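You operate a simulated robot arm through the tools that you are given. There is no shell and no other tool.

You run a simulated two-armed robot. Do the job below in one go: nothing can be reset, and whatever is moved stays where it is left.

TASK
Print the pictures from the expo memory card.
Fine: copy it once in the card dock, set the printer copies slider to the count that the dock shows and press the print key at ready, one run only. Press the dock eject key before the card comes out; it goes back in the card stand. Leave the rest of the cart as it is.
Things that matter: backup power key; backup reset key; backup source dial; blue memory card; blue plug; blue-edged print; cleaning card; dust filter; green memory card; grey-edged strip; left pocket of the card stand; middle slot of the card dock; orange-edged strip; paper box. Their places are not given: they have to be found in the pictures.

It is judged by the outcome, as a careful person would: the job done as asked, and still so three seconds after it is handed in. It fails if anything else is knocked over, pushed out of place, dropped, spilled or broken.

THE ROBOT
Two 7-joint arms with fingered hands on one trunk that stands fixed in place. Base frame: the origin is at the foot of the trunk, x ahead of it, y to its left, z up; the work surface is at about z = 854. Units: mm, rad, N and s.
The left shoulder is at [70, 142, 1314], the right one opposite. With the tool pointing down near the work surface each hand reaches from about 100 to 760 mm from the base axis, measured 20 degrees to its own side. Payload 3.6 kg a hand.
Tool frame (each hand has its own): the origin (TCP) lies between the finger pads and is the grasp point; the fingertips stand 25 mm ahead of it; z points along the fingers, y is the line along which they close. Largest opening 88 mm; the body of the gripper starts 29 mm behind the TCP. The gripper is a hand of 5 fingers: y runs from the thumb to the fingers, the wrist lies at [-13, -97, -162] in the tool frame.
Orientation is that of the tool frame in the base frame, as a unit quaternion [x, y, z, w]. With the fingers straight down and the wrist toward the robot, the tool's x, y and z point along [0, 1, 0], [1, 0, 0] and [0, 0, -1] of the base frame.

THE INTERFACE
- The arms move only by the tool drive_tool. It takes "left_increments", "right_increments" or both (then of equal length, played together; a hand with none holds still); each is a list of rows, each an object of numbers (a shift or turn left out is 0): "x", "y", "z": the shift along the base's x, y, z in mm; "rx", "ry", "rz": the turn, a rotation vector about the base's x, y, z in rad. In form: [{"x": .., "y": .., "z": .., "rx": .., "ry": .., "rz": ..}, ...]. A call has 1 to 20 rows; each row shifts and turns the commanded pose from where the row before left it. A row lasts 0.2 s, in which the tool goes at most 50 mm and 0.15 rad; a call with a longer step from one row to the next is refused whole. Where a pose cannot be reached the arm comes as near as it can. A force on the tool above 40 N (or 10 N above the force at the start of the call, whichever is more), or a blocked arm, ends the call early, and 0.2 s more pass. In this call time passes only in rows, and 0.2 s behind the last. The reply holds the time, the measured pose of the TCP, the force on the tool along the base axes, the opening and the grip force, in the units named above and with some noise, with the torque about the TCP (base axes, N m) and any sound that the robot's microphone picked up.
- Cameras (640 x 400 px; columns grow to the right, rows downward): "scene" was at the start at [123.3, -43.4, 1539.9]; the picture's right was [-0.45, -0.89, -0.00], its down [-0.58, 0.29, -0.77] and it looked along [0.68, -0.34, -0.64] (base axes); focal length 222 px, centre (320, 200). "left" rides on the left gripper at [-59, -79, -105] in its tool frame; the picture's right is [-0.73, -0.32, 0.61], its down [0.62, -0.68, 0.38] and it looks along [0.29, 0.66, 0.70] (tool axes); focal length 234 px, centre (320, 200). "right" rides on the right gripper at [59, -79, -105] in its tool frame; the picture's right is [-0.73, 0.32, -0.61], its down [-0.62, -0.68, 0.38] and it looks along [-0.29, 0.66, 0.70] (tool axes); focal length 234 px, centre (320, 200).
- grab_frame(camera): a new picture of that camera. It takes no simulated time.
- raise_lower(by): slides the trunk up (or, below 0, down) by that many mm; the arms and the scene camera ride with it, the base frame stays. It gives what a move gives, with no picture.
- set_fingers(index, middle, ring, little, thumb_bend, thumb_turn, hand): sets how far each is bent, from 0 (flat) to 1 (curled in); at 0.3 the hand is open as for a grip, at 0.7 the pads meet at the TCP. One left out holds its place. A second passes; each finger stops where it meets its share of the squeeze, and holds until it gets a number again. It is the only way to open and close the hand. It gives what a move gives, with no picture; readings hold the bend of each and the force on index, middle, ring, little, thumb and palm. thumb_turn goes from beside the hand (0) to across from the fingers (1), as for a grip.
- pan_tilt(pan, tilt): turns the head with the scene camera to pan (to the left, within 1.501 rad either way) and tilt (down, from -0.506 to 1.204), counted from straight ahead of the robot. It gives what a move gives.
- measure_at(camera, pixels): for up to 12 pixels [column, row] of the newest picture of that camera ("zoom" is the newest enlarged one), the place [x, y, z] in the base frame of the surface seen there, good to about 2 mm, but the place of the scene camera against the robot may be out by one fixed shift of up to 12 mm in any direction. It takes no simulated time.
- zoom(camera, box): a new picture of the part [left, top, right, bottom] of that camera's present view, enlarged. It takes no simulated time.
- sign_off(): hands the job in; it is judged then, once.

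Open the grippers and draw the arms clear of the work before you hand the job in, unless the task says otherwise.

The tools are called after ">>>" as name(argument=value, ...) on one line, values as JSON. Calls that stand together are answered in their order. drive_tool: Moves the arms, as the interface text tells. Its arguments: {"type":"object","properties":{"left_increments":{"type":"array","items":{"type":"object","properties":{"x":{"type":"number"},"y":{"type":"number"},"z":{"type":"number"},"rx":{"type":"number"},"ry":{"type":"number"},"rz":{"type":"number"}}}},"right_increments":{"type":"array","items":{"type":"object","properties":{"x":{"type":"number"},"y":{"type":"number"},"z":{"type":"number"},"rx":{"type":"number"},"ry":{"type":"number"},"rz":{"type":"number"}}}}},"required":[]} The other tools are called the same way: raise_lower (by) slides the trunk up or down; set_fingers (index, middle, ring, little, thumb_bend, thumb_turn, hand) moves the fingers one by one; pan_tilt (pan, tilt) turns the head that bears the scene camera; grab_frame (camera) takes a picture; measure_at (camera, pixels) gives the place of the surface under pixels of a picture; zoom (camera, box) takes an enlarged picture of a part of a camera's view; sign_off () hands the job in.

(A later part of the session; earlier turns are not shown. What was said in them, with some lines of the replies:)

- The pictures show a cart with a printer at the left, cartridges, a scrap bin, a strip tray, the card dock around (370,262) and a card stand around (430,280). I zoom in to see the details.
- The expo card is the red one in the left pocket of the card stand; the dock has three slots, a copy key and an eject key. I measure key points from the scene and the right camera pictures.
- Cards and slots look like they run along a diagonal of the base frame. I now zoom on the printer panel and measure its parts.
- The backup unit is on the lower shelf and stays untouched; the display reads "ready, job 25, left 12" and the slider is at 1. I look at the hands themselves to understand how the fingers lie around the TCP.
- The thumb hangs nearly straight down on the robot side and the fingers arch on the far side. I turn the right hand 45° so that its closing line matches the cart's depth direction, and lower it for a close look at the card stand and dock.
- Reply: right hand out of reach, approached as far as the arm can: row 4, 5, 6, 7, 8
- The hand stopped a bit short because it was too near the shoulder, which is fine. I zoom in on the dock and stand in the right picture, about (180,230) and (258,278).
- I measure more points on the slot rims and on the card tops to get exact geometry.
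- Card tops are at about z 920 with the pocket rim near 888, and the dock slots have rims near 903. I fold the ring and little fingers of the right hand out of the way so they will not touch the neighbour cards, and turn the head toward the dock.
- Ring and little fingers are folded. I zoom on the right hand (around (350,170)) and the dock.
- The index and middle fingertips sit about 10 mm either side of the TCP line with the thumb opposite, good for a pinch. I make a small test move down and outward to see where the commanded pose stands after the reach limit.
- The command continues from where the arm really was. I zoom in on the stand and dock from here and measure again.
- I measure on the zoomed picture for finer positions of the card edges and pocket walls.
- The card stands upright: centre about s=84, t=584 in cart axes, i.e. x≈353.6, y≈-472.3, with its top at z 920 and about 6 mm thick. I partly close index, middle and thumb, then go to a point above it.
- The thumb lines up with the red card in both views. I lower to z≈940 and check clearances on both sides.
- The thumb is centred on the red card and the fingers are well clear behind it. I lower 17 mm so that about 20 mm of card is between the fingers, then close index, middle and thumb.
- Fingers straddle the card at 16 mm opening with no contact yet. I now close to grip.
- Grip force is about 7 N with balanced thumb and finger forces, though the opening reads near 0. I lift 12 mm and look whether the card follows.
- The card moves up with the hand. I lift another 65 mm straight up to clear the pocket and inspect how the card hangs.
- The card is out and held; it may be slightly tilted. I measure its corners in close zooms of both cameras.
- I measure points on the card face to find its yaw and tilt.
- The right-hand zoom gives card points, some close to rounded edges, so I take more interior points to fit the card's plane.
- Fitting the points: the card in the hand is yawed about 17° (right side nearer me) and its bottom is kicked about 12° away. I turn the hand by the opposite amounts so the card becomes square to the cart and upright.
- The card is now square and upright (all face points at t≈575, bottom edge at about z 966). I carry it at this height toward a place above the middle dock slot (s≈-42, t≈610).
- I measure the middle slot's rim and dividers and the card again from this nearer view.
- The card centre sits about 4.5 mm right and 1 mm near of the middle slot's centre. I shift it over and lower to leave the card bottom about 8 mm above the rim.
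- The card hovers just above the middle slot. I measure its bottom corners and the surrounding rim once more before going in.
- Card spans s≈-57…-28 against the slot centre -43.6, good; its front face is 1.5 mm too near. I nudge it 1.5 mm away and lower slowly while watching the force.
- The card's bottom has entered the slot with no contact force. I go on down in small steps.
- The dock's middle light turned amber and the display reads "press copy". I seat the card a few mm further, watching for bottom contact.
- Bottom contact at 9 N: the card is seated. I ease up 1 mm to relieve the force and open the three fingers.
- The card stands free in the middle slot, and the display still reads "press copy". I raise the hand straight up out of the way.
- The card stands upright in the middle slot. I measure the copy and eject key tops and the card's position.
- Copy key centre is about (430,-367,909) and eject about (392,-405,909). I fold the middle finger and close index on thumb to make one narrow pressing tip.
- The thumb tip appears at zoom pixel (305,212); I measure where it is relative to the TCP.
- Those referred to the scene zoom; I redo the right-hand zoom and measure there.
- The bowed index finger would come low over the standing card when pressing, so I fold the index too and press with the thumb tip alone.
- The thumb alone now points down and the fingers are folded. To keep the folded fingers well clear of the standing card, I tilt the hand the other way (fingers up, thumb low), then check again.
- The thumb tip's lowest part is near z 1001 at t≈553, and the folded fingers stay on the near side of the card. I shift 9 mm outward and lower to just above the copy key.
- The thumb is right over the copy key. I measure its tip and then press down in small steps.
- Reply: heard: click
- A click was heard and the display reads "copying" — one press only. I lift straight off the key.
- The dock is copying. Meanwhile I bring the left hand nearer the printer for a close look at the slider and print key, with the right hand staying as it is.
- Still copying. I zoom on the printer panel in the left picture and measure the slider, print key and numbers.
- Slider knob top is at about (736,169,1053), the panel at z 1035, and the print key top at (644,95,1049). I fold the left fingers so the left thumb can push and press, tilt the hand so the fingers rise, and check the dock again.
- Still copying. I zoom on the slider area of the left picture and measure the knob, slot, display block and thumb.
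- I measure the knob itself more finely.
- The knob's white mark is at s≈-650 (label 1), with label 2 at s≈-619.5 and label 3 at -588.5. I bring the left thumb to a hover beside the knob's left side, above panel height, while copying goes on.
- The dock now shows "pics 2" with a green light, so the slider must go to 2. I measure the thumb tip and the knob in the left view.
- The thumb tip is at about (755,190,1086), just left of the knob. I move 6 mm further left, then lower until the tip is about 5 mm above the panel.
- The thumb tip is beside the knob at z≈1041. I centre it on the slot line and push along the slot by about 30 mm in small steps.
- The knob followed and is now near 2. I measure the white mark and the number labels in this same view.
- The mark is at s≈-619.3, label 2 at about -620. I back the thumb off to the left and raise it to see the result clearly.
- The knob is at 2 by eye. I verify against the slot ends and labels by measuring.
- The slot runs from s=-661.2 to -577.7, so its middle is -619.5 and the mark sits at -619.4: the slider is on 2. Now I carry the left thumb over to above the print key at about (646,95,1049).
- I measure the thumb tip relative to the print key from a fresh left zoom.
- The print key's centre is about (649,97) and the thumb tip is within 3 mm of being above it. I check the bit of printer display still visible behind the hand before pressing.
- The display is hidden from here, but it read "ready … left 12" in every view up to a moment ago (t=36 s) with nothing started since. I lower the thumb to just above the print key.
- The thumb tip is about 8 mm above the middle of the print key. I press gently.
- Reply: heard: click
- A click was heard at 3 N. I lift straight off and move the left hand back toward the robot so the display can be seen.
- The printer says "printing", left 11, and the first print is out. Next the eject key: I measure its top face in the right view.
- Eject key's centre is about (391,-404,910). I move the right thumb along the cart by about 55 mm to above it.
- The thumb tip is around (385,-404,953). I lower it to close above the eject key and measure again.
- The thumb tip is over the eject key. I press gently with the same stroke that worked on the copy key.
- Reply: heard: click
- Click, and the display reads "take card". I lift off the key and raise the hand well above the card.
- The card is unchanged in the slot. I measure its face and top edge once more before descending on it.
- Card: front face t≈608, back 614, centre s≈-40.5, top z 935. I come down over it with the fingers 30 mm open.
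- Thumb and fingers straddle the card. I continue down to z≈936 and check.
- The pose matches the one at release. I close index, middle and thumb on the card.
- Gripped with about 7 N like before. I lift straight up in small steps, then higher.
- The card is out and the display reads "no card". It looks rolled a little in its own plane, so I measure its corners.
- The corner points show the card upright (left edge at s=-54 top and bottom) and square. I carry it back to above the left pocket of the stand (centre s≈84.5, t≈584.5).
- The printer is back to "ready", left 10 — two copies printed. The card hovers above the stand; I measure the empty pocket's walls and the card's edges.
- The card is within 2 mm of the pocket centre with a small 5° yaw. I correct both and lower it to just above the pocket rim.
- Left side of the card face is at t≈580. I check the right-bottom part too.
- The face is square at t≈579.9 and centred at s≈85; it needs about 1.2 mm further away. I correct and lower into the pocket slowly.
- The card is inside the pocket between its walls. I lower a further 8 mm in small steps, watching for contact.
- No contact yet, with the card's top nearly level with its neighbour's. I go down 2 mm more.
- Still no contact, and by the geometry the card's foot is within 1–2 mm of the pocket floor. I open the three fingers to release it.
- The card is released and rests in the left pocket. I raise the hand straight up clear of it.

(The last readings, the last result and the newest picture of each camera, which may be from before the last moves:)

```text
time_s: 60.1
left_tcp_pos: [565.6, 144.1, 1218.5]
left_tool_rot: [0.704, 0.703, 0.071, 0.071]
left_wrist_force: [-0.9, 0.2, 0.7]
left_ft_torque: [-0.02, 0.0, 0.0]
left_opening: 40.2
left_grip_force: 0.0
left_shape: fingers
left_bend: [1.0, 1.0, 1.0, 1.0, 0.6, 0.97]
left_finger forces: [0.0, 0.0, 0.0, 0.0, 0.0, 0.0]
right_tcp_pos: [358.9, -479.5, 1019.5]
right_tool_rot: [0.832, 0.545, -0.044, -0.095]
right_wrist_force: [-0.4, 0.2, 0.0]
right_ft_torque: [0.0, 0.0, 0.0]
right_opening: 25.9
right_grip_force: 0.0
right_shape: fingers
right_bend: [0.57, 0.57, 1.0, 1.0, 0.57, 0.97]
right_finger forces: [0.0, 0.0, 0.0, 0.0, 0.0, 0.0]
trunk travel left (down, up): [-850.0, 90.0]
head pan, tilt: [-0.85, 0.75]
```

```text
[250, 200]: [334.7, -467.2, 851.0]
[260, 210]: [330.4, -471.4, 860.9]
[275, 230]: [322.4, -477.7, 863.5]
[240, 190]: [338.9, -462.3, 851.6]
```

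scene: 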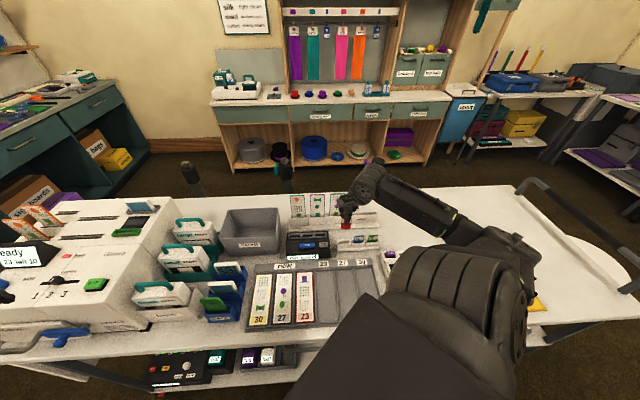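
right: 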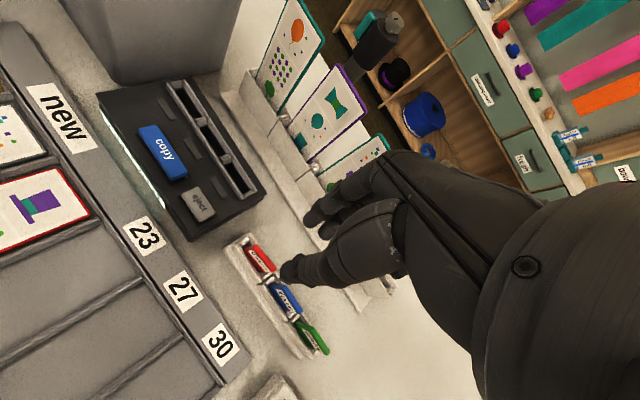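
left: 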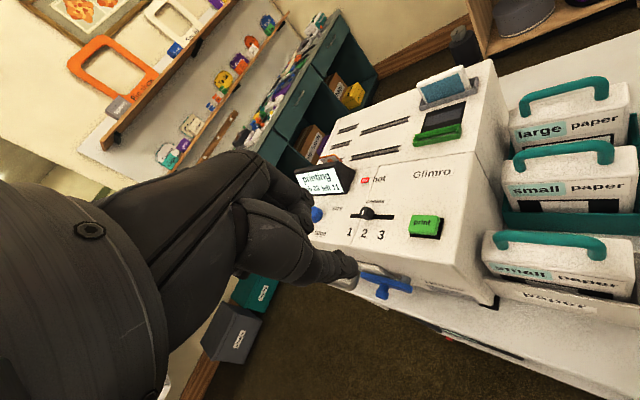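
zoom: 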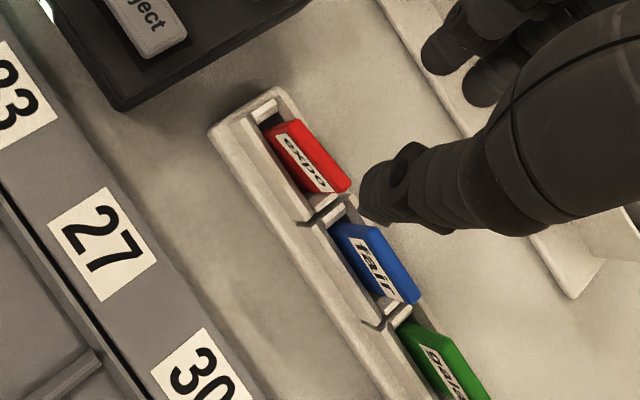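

The expo card stands in the left pocket next to fair and gala. Now I draw both arms up and away from the cart.

>>> drive_tool(right_increments=[{"z": 30}, {"z": 30}, {"z": 30, "y": 5}, {"z": 30, "y": 5}, {"z": 30, "y": 5}, {"z": 30, "y": 5}, {"z": 30, "y": 5}, {"z": 30, "y": 5}], left_increments=[{"z": 20, "x": -10}, {"z": 20, "x": -20}, {"z": 20, "x": -20, "y": -5}, {"z": 20, "x": -20, "y": -5}, {"z": 20, "x": -20, "y": -5}, {"z": 20, "x": -20, "y": -5}, {"z": 20, "x": -20, "y": -5}, {"z": 20, "x": -20, "y": -5}])

>>> set_fingers(hand="right", index=0.3, middle=0.3, ring=0.3, little=0.3, thumb_bend=0.3)

>>> set_fingers(hand="left", index=0.3, middle=0.3, ring=0.3, little=0.3, thumb_bend=0.3)

>>> grab_frame(camera="scene")

>>> grab_frame(camera="right")

>>> grab_frame(camera="left")

```text
time_s: 61.9
left_tcp_pos: [414.0, 112.1, 1372.1]
left_tool_rot: [0.703, 0.704, 0.071, 0.07]
left_wrist_force: [0.1, 0.4, 1.0]
left_ft_torque: [0.0, -0.03, 0.02]
left_opening: 40.0
left_grip_force: 0.0
left_shape: fingers
left_bend: [1.0, 1.0, 1.0, 1.0, 0.6, 0.97]
left_finger forces: [0.0, 0.0, 0.0, 0.1, 0.0, 0.1]
right_tcp_pos: [372.4, -460.3, 1169.6]
right_tool_rot: [0.831, 0.547, -0.038, -0.093]
right_wrist_force: [0.8, 0.9, -0.3]
right_ft_torque: [-0.04, -0.01, -0.03]
right_opening: 25.7
right_grip_force: 0.0
right_shape: fingers
right_bend: [0.57, 0.57, 1.0, 1.0, 0.57, 0.97]
right_finger forces: [0.0, 0.0, 0.0, 0.0, 0.0, 0.1]
right hand out of reach, approached as far as the arm can: row 5, 6, 7, 8
trunk travel left (down, up): [-850.0, 90.0]
head pan, tilt: [-0.85, 0.75]
```

```text
time_s: 62.9
left_tcp_pos: [415.4, 111.3, 1372.9]
left_tool_rot: [0.704, 0.703, 0.071, 0.07]
left_wrist_force: [-0.7, 0.4, -0.4]
left_ft_torque: [-0.02, 0.0, 0.01]
left_opening: 40.1
left_grip_force: 0.1
left_shape: fingers
left_bend: [1.0, 1.0, 1.0, 1.0, 0.6, 0.97]
left_finger forces: [0.0, 0.0, 0.0, 0.0, 0.0, 0.1]
right_tcp_pos: [372.9, -460.4, 1169.6]
right_tool_rot: [0.831, 0.547, -0.038, -0.093]
right_wrist_force: [0.6, 0.2, 0.3]
right_ft_torque: [0.0, -0.02, -0.01]
right_opening: 84.5
right_grip_force: 0.1
right_shape: fingers
right_bend: [0.3, 0.3, 0.3, 0.3, 0.3, 0.97]
right_finger forces: [0.1, 0.0, 0.0, 0.1, 0.1, 0.0]
trunk travel left (down, up): [-850.0, 90.0]
head pan, tilt: [-0.85, 0.75]
```

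```text
time_s: 63.9
left_tcp_pos: [415.9, 112.1, 1371.6]
left_tool_rot: [0.704, 0.703, 0.071, 0.071]
left_wrist_force: [0.2, 0.4, 0.6]
left_ft_torque: [0.0, 0.02, 0.0]
left_opening: 84.3
left_grip_force: 0.2
left_shape: fingers
left_bend: [0.3, 0.3, 0.3, 0.3, 0.3, 0.97]
left_finger forces: [0.0, 0.0, 0.0, 0.0, 0.0, 0.0]
right_tcp_pos: [373.0, -460.2, 1168.3]
right_tool_rot: [0.831, 0.547, -0.038, -0.094]
right_wrist_force: [-0.4, -0.2, 0.4]
right_ft_torque: [-0.01, 0.0, 0.01]
right_opening: 84.4
right_grip_force: 0.0
right_shape: fingers
right_bend: [0.3, 0.3, 0.3, 0.3, 0.3, 0.97]
right_finger forces: [0.0, 0.0, 0.0, 0.0, 0.0, 0.0]
trunk travel left (down, up): [-850.0, 90.0]
head pan, tilt: [-0.85, 0.75]
```

```text
taken
```

scene: 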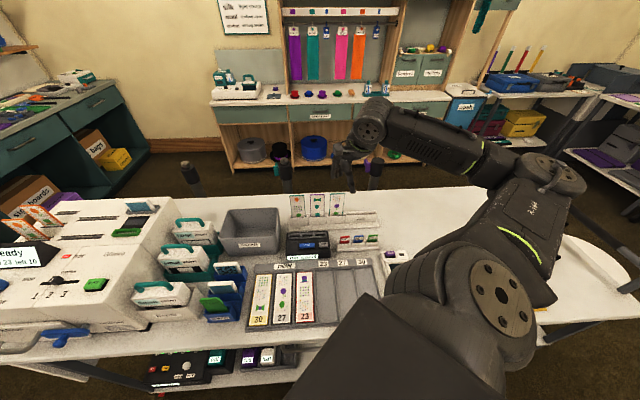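

```text
taken
```

right: 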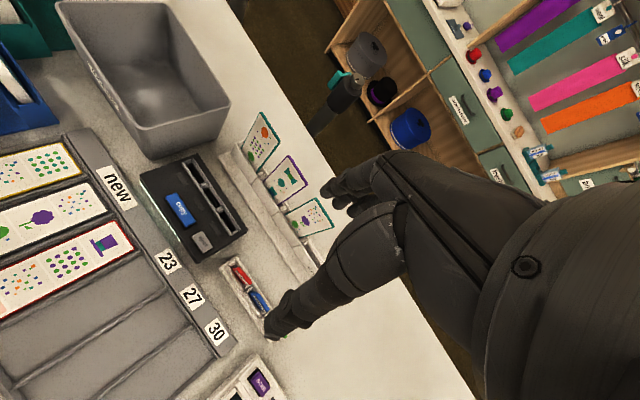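

```text
taken
```

left: 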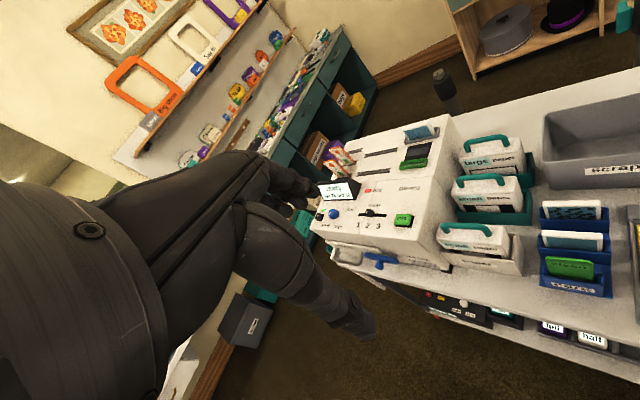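

Both arms are up with open hands; two strips stand at the printer's outlet and its display reads ready. I bring the right hand back toward its starting pose, further clear of the cart.

>>> drive_tool(right_increments=[{"rz": 0.07, "rx": -0.025, "ry": -0.025, "z": 10}, {"rz": 0.07, "rx": -0.025, "ry": -0.025, "z": 15}, {"rz": 0.07, "rx": -0.025, "ry": -0.025, "z": 20}, {"rz": 0.07, "rx": -0.025, "ry": -0.025, "z": 20, "y": 5}, {"rz": 0.07, "rx": -0.025, "ry": -0.025, "z": 20, "y": 10}, {"rz": 0.065, "rx": -0.0235, "ry": -0.0235, "z": 20, "y": 10}, {"z": 25, "y": 15, "x": -5}, {"z": 25, "y": 15, "x": -10}, {"z": 25, "y": 15, "x": -10}])

>>> grab_frame(camera="scene")

>>> zoom(camera="scene", box=[270, 180, 410, 300])

>>> zoom(camera="left", box=[300, 120, 450, 270])

```text
time_s: 65.9
left_tcp_pos: [415.8, 112.4, 1371.4]
left_tool_rot: [0.704, 0.703, 0.071, 0.071]
left_wrist_force: [0.1, -0.3, 0.1]
left_ft_torque: [0.01, -0.02, 0.0]
left_opening: 84.3
left_grip_force: 0.1
left_shape: fingers
left_bend: [0.3, 0.3, 0.3, 0.3, 0.3, 0.97]
left_finger forces: [0.0, 0.1, 0.1, 0.0, 0.1, 0.1]
right_tcp_pos: [368.4, -417.9, 1240.4]
right_tool_rot: [0.706, 0.707, -0.036, 0.02]
right_wrist_force: [-0.8, 0.9, 1.1]
right_ft_torque: [-0.03, 0.0, 0.0]
right_opening: 84.5
right_grip_force: 0.1
right_shape: fingers
right_bend: [0.3, 0.3, 0.3, 0.3, 0.3, 0.97]
right_finger forces: [0.0, 0.1, 0.0, 0.1, 0.0, 0.1]
right hand out of reach, approached as far as the arm can: row 3, 4, 5, 6, 7, 8, 9
trunk travel left (down, up): [-850.0, 90.0]
head pan, tilt: [-0.85, 0.75]
```

```text
taken
```

scene: 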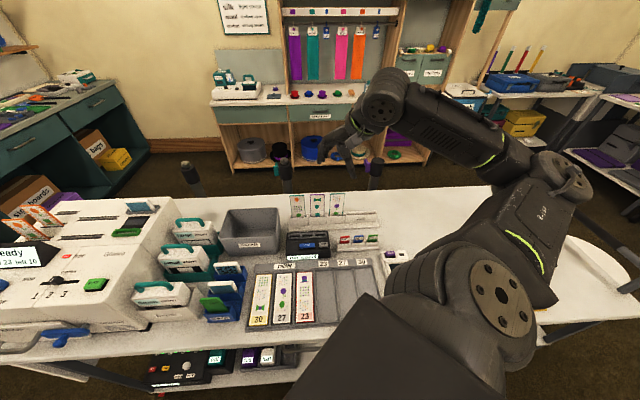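

```text
3.33 times, centred on (340, 240) of scene
```

zoom: 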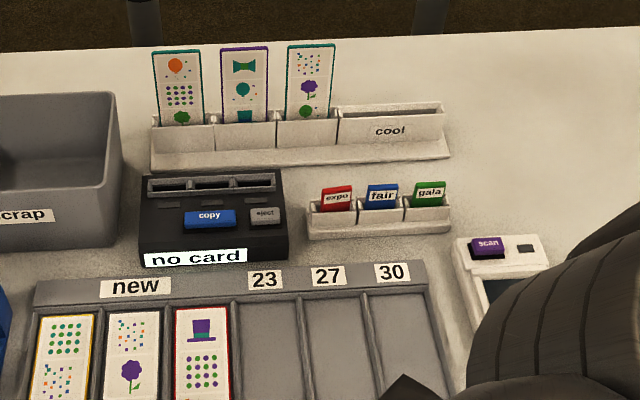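

```text
2.67 times, centred on (375, 195) of left
```

zoom: 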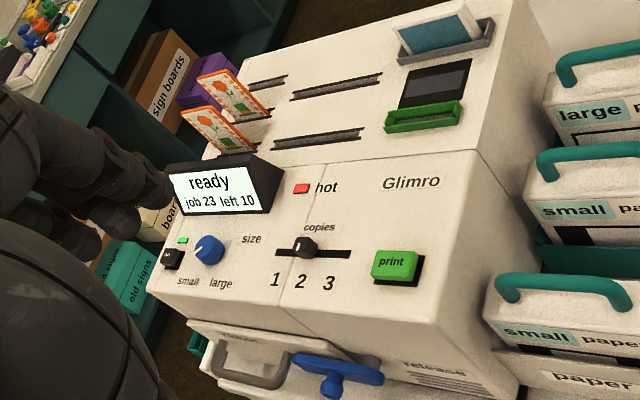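

The printer reads "ready, job 23, left 10" with two strips out and the slider on 2; the dock reads "no card". I check that the expo card is seated as deep as its neighbours.

>>> zoom(camera="scene", box=[330, 225, 375, 260])

>>> measure_at(camera="zoom", pixels=[[200, 115], [250, 105], [225, 130], [225, 165], [350, 95], [355, 120], [355, 155], [490, 80], [495, 105], [490, 145], [195, 170], [255, 165]])

>>> grab_frame(camera="right")

>>> zoom(camera="right", box=[170, 220, 330, 360])

```text
11.43 times, centred on (352, 242) of scene
```

zoom: 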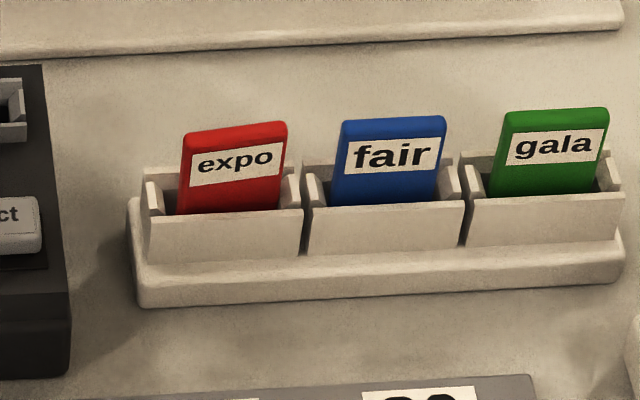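

```text
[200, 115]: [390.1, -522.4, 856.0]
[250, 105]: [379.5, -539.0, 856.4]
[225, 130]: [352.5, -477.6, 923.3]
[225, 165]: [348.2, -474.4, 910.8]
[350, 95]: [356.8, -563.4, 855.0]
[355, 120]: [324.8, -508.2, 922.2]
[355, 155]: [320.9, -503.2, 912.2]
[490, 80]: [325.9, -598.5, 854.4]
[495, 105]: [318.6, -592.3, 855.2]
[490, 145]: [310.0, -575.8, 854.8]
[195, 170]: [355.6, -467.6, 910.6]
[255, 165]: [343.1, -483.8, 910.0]
```

```text
taken
```

right: 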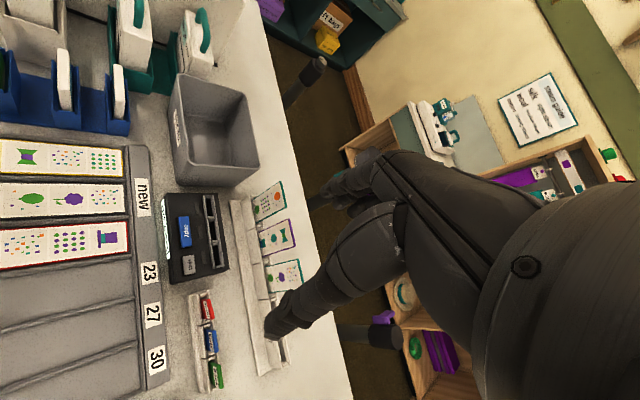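

```text
2.86 times, centred on (250, 290) of right
```

zoom: 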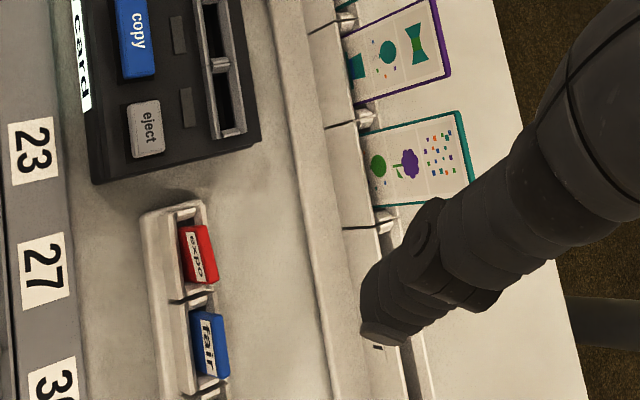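

The expo card's top is level with fair's (923 vs 922), so it is fully seated. I raise the right hand a bit further to be well clear, then take a final look.

>>> drive_tool(right_increments=[{"z": 20, "x": 3, "y": -3}, {"z": 20, "x": 2, "y": -2}, {"z": 20}, {"z": 20}, {"z": 15}])

>>> pan_tilt(pan=-0.464, tilt=0.698)

>>> grab_frame(camera="scene")

>>> zoom(camera="scene", box=[100, 160, 480, 400])

```text
time_s: 67.1
left_tcp_pos: [415.1, 113.1, 1372.1]
left_tool_rot: [0.703, 0.704, 0.07, 0.071]
left_wrist_force: [-0.4, -0.2, 0.4]
left_ft_torque: [-0.01, 0.0, 0.0]
left_opening: 84.3
left_grip_force: 0.0
left_shape: fingers
left_bend: [0.3, 0.3, 0.3, 0.3, 0.3, 0.97]
left_finger forces: [0.1, 0.0, 0.1, 0.0, 0.0, 0.0]
right_tcp_pos: [369.1, -420.2, 1241.8]
right_tool_rot: [0.707, 0.706, -0.036, 0.02]
right_wrist_force: [0.2, 0.0, -0.1]
right_ft_torque: [-0.01, 0.0, 0.03]
right_opening: 84.5
right_grip_force: 0.1
right_shape: fingers
right_bend: [0.3, 0.3, 0.3, 0.3, 0.3, 0.97]
right_finger forces: [0.1, 0.0, 0.1, 0.0, 0.0, 0.1]
right hand out of reach, approached as far as the arm can: row 1, 2, 3, 4, 5
trunk travel left (down, up): [-850.0, 90.0]
head pan, tilt: [-0.85, 0.75]
```

```text
time_s: 68.0
left_tcp_pos: [416.1, 110.7, 1372.2]
left_tool_rot: [0.704, 0.703, 0.071, 0.071]
left_wrist_force: [-0.4, 0.0, 0.2]
left_ft_torque: [0.04, 0.03, -0.01]
left_opening: 84.3
left_grip_force: 0.0
left_shape: fingers
left_bend: [0.3, 0.3, 0.3, 0.3, 0.3, 0.97]
left_finger forces: [0.0, 0.1, 0.0, 0.1, 0.1, 0.0]
right_tcp_pos: [370.6, -421.2, 1240.8]
right_tool_rot: [0.707, 0.706, -0.038, 0.019]
right_wrist_force: [0.1, -0.1, -0.2]
right_ft_torque: [-0.01, -0.01, 0.01]
right_opening: 84.5
right_grip_force: 0.0
right_shape: fingers
right_bend: [0.3, 0.3, 0.3, 0.3, 0.3, 0.97]
right_finger forces: [0.0, 0.1, 0.0, 0.0, 0.0, 0.1]
trunk travel left (down, up): [-850.0, 90.0]
head pan, tilt: [-0.464, 0.698]
```

```text
taken
```

scene: 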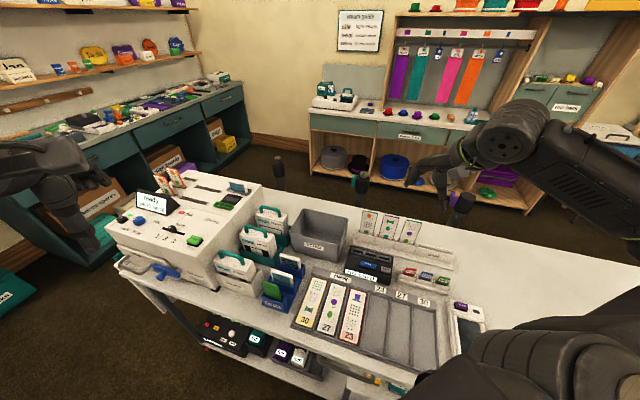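

```text
1.67 times, centred on (290, 280) of scene
```

zoom: 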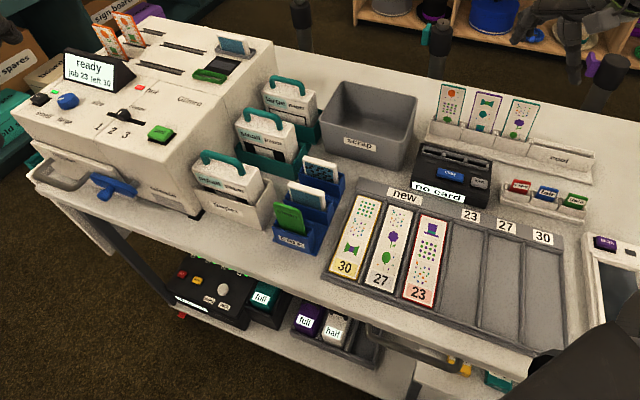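

Everything is in order: the printer reads ready with two prints out and the slider at 2, and the dock reads "no card". The expo card is in the left pocket of the stand, and both hands are open and clear. I hand the job in.

>>> sign_off()

```text
The job is handed in.
```

The expo pictures are printed: two copies, made in a single run. The expo card is back in the left pocket of the card stand.

- **Copying:** the card went into the middle slot of the dock and was copied once. The dock then showed "pics 2".
- **Printing:** I set the copies slider to 2 and pressed the print key once. The hand hid the display at that moment, but it had read "ready" about four seconds earlier. Both prints came out and are still in the printer's outlet slots. The display is back to "ready" and its "left" count went from 12 to 10.
- **Returning the card:** I pressed the eject key and waited for "take card" before lifting the card out. It now sits at the same height as the card next to it.

I saw nothing else on the cart knocked or moved, and the slider is still at 2. Both hands are open and clear of the work.
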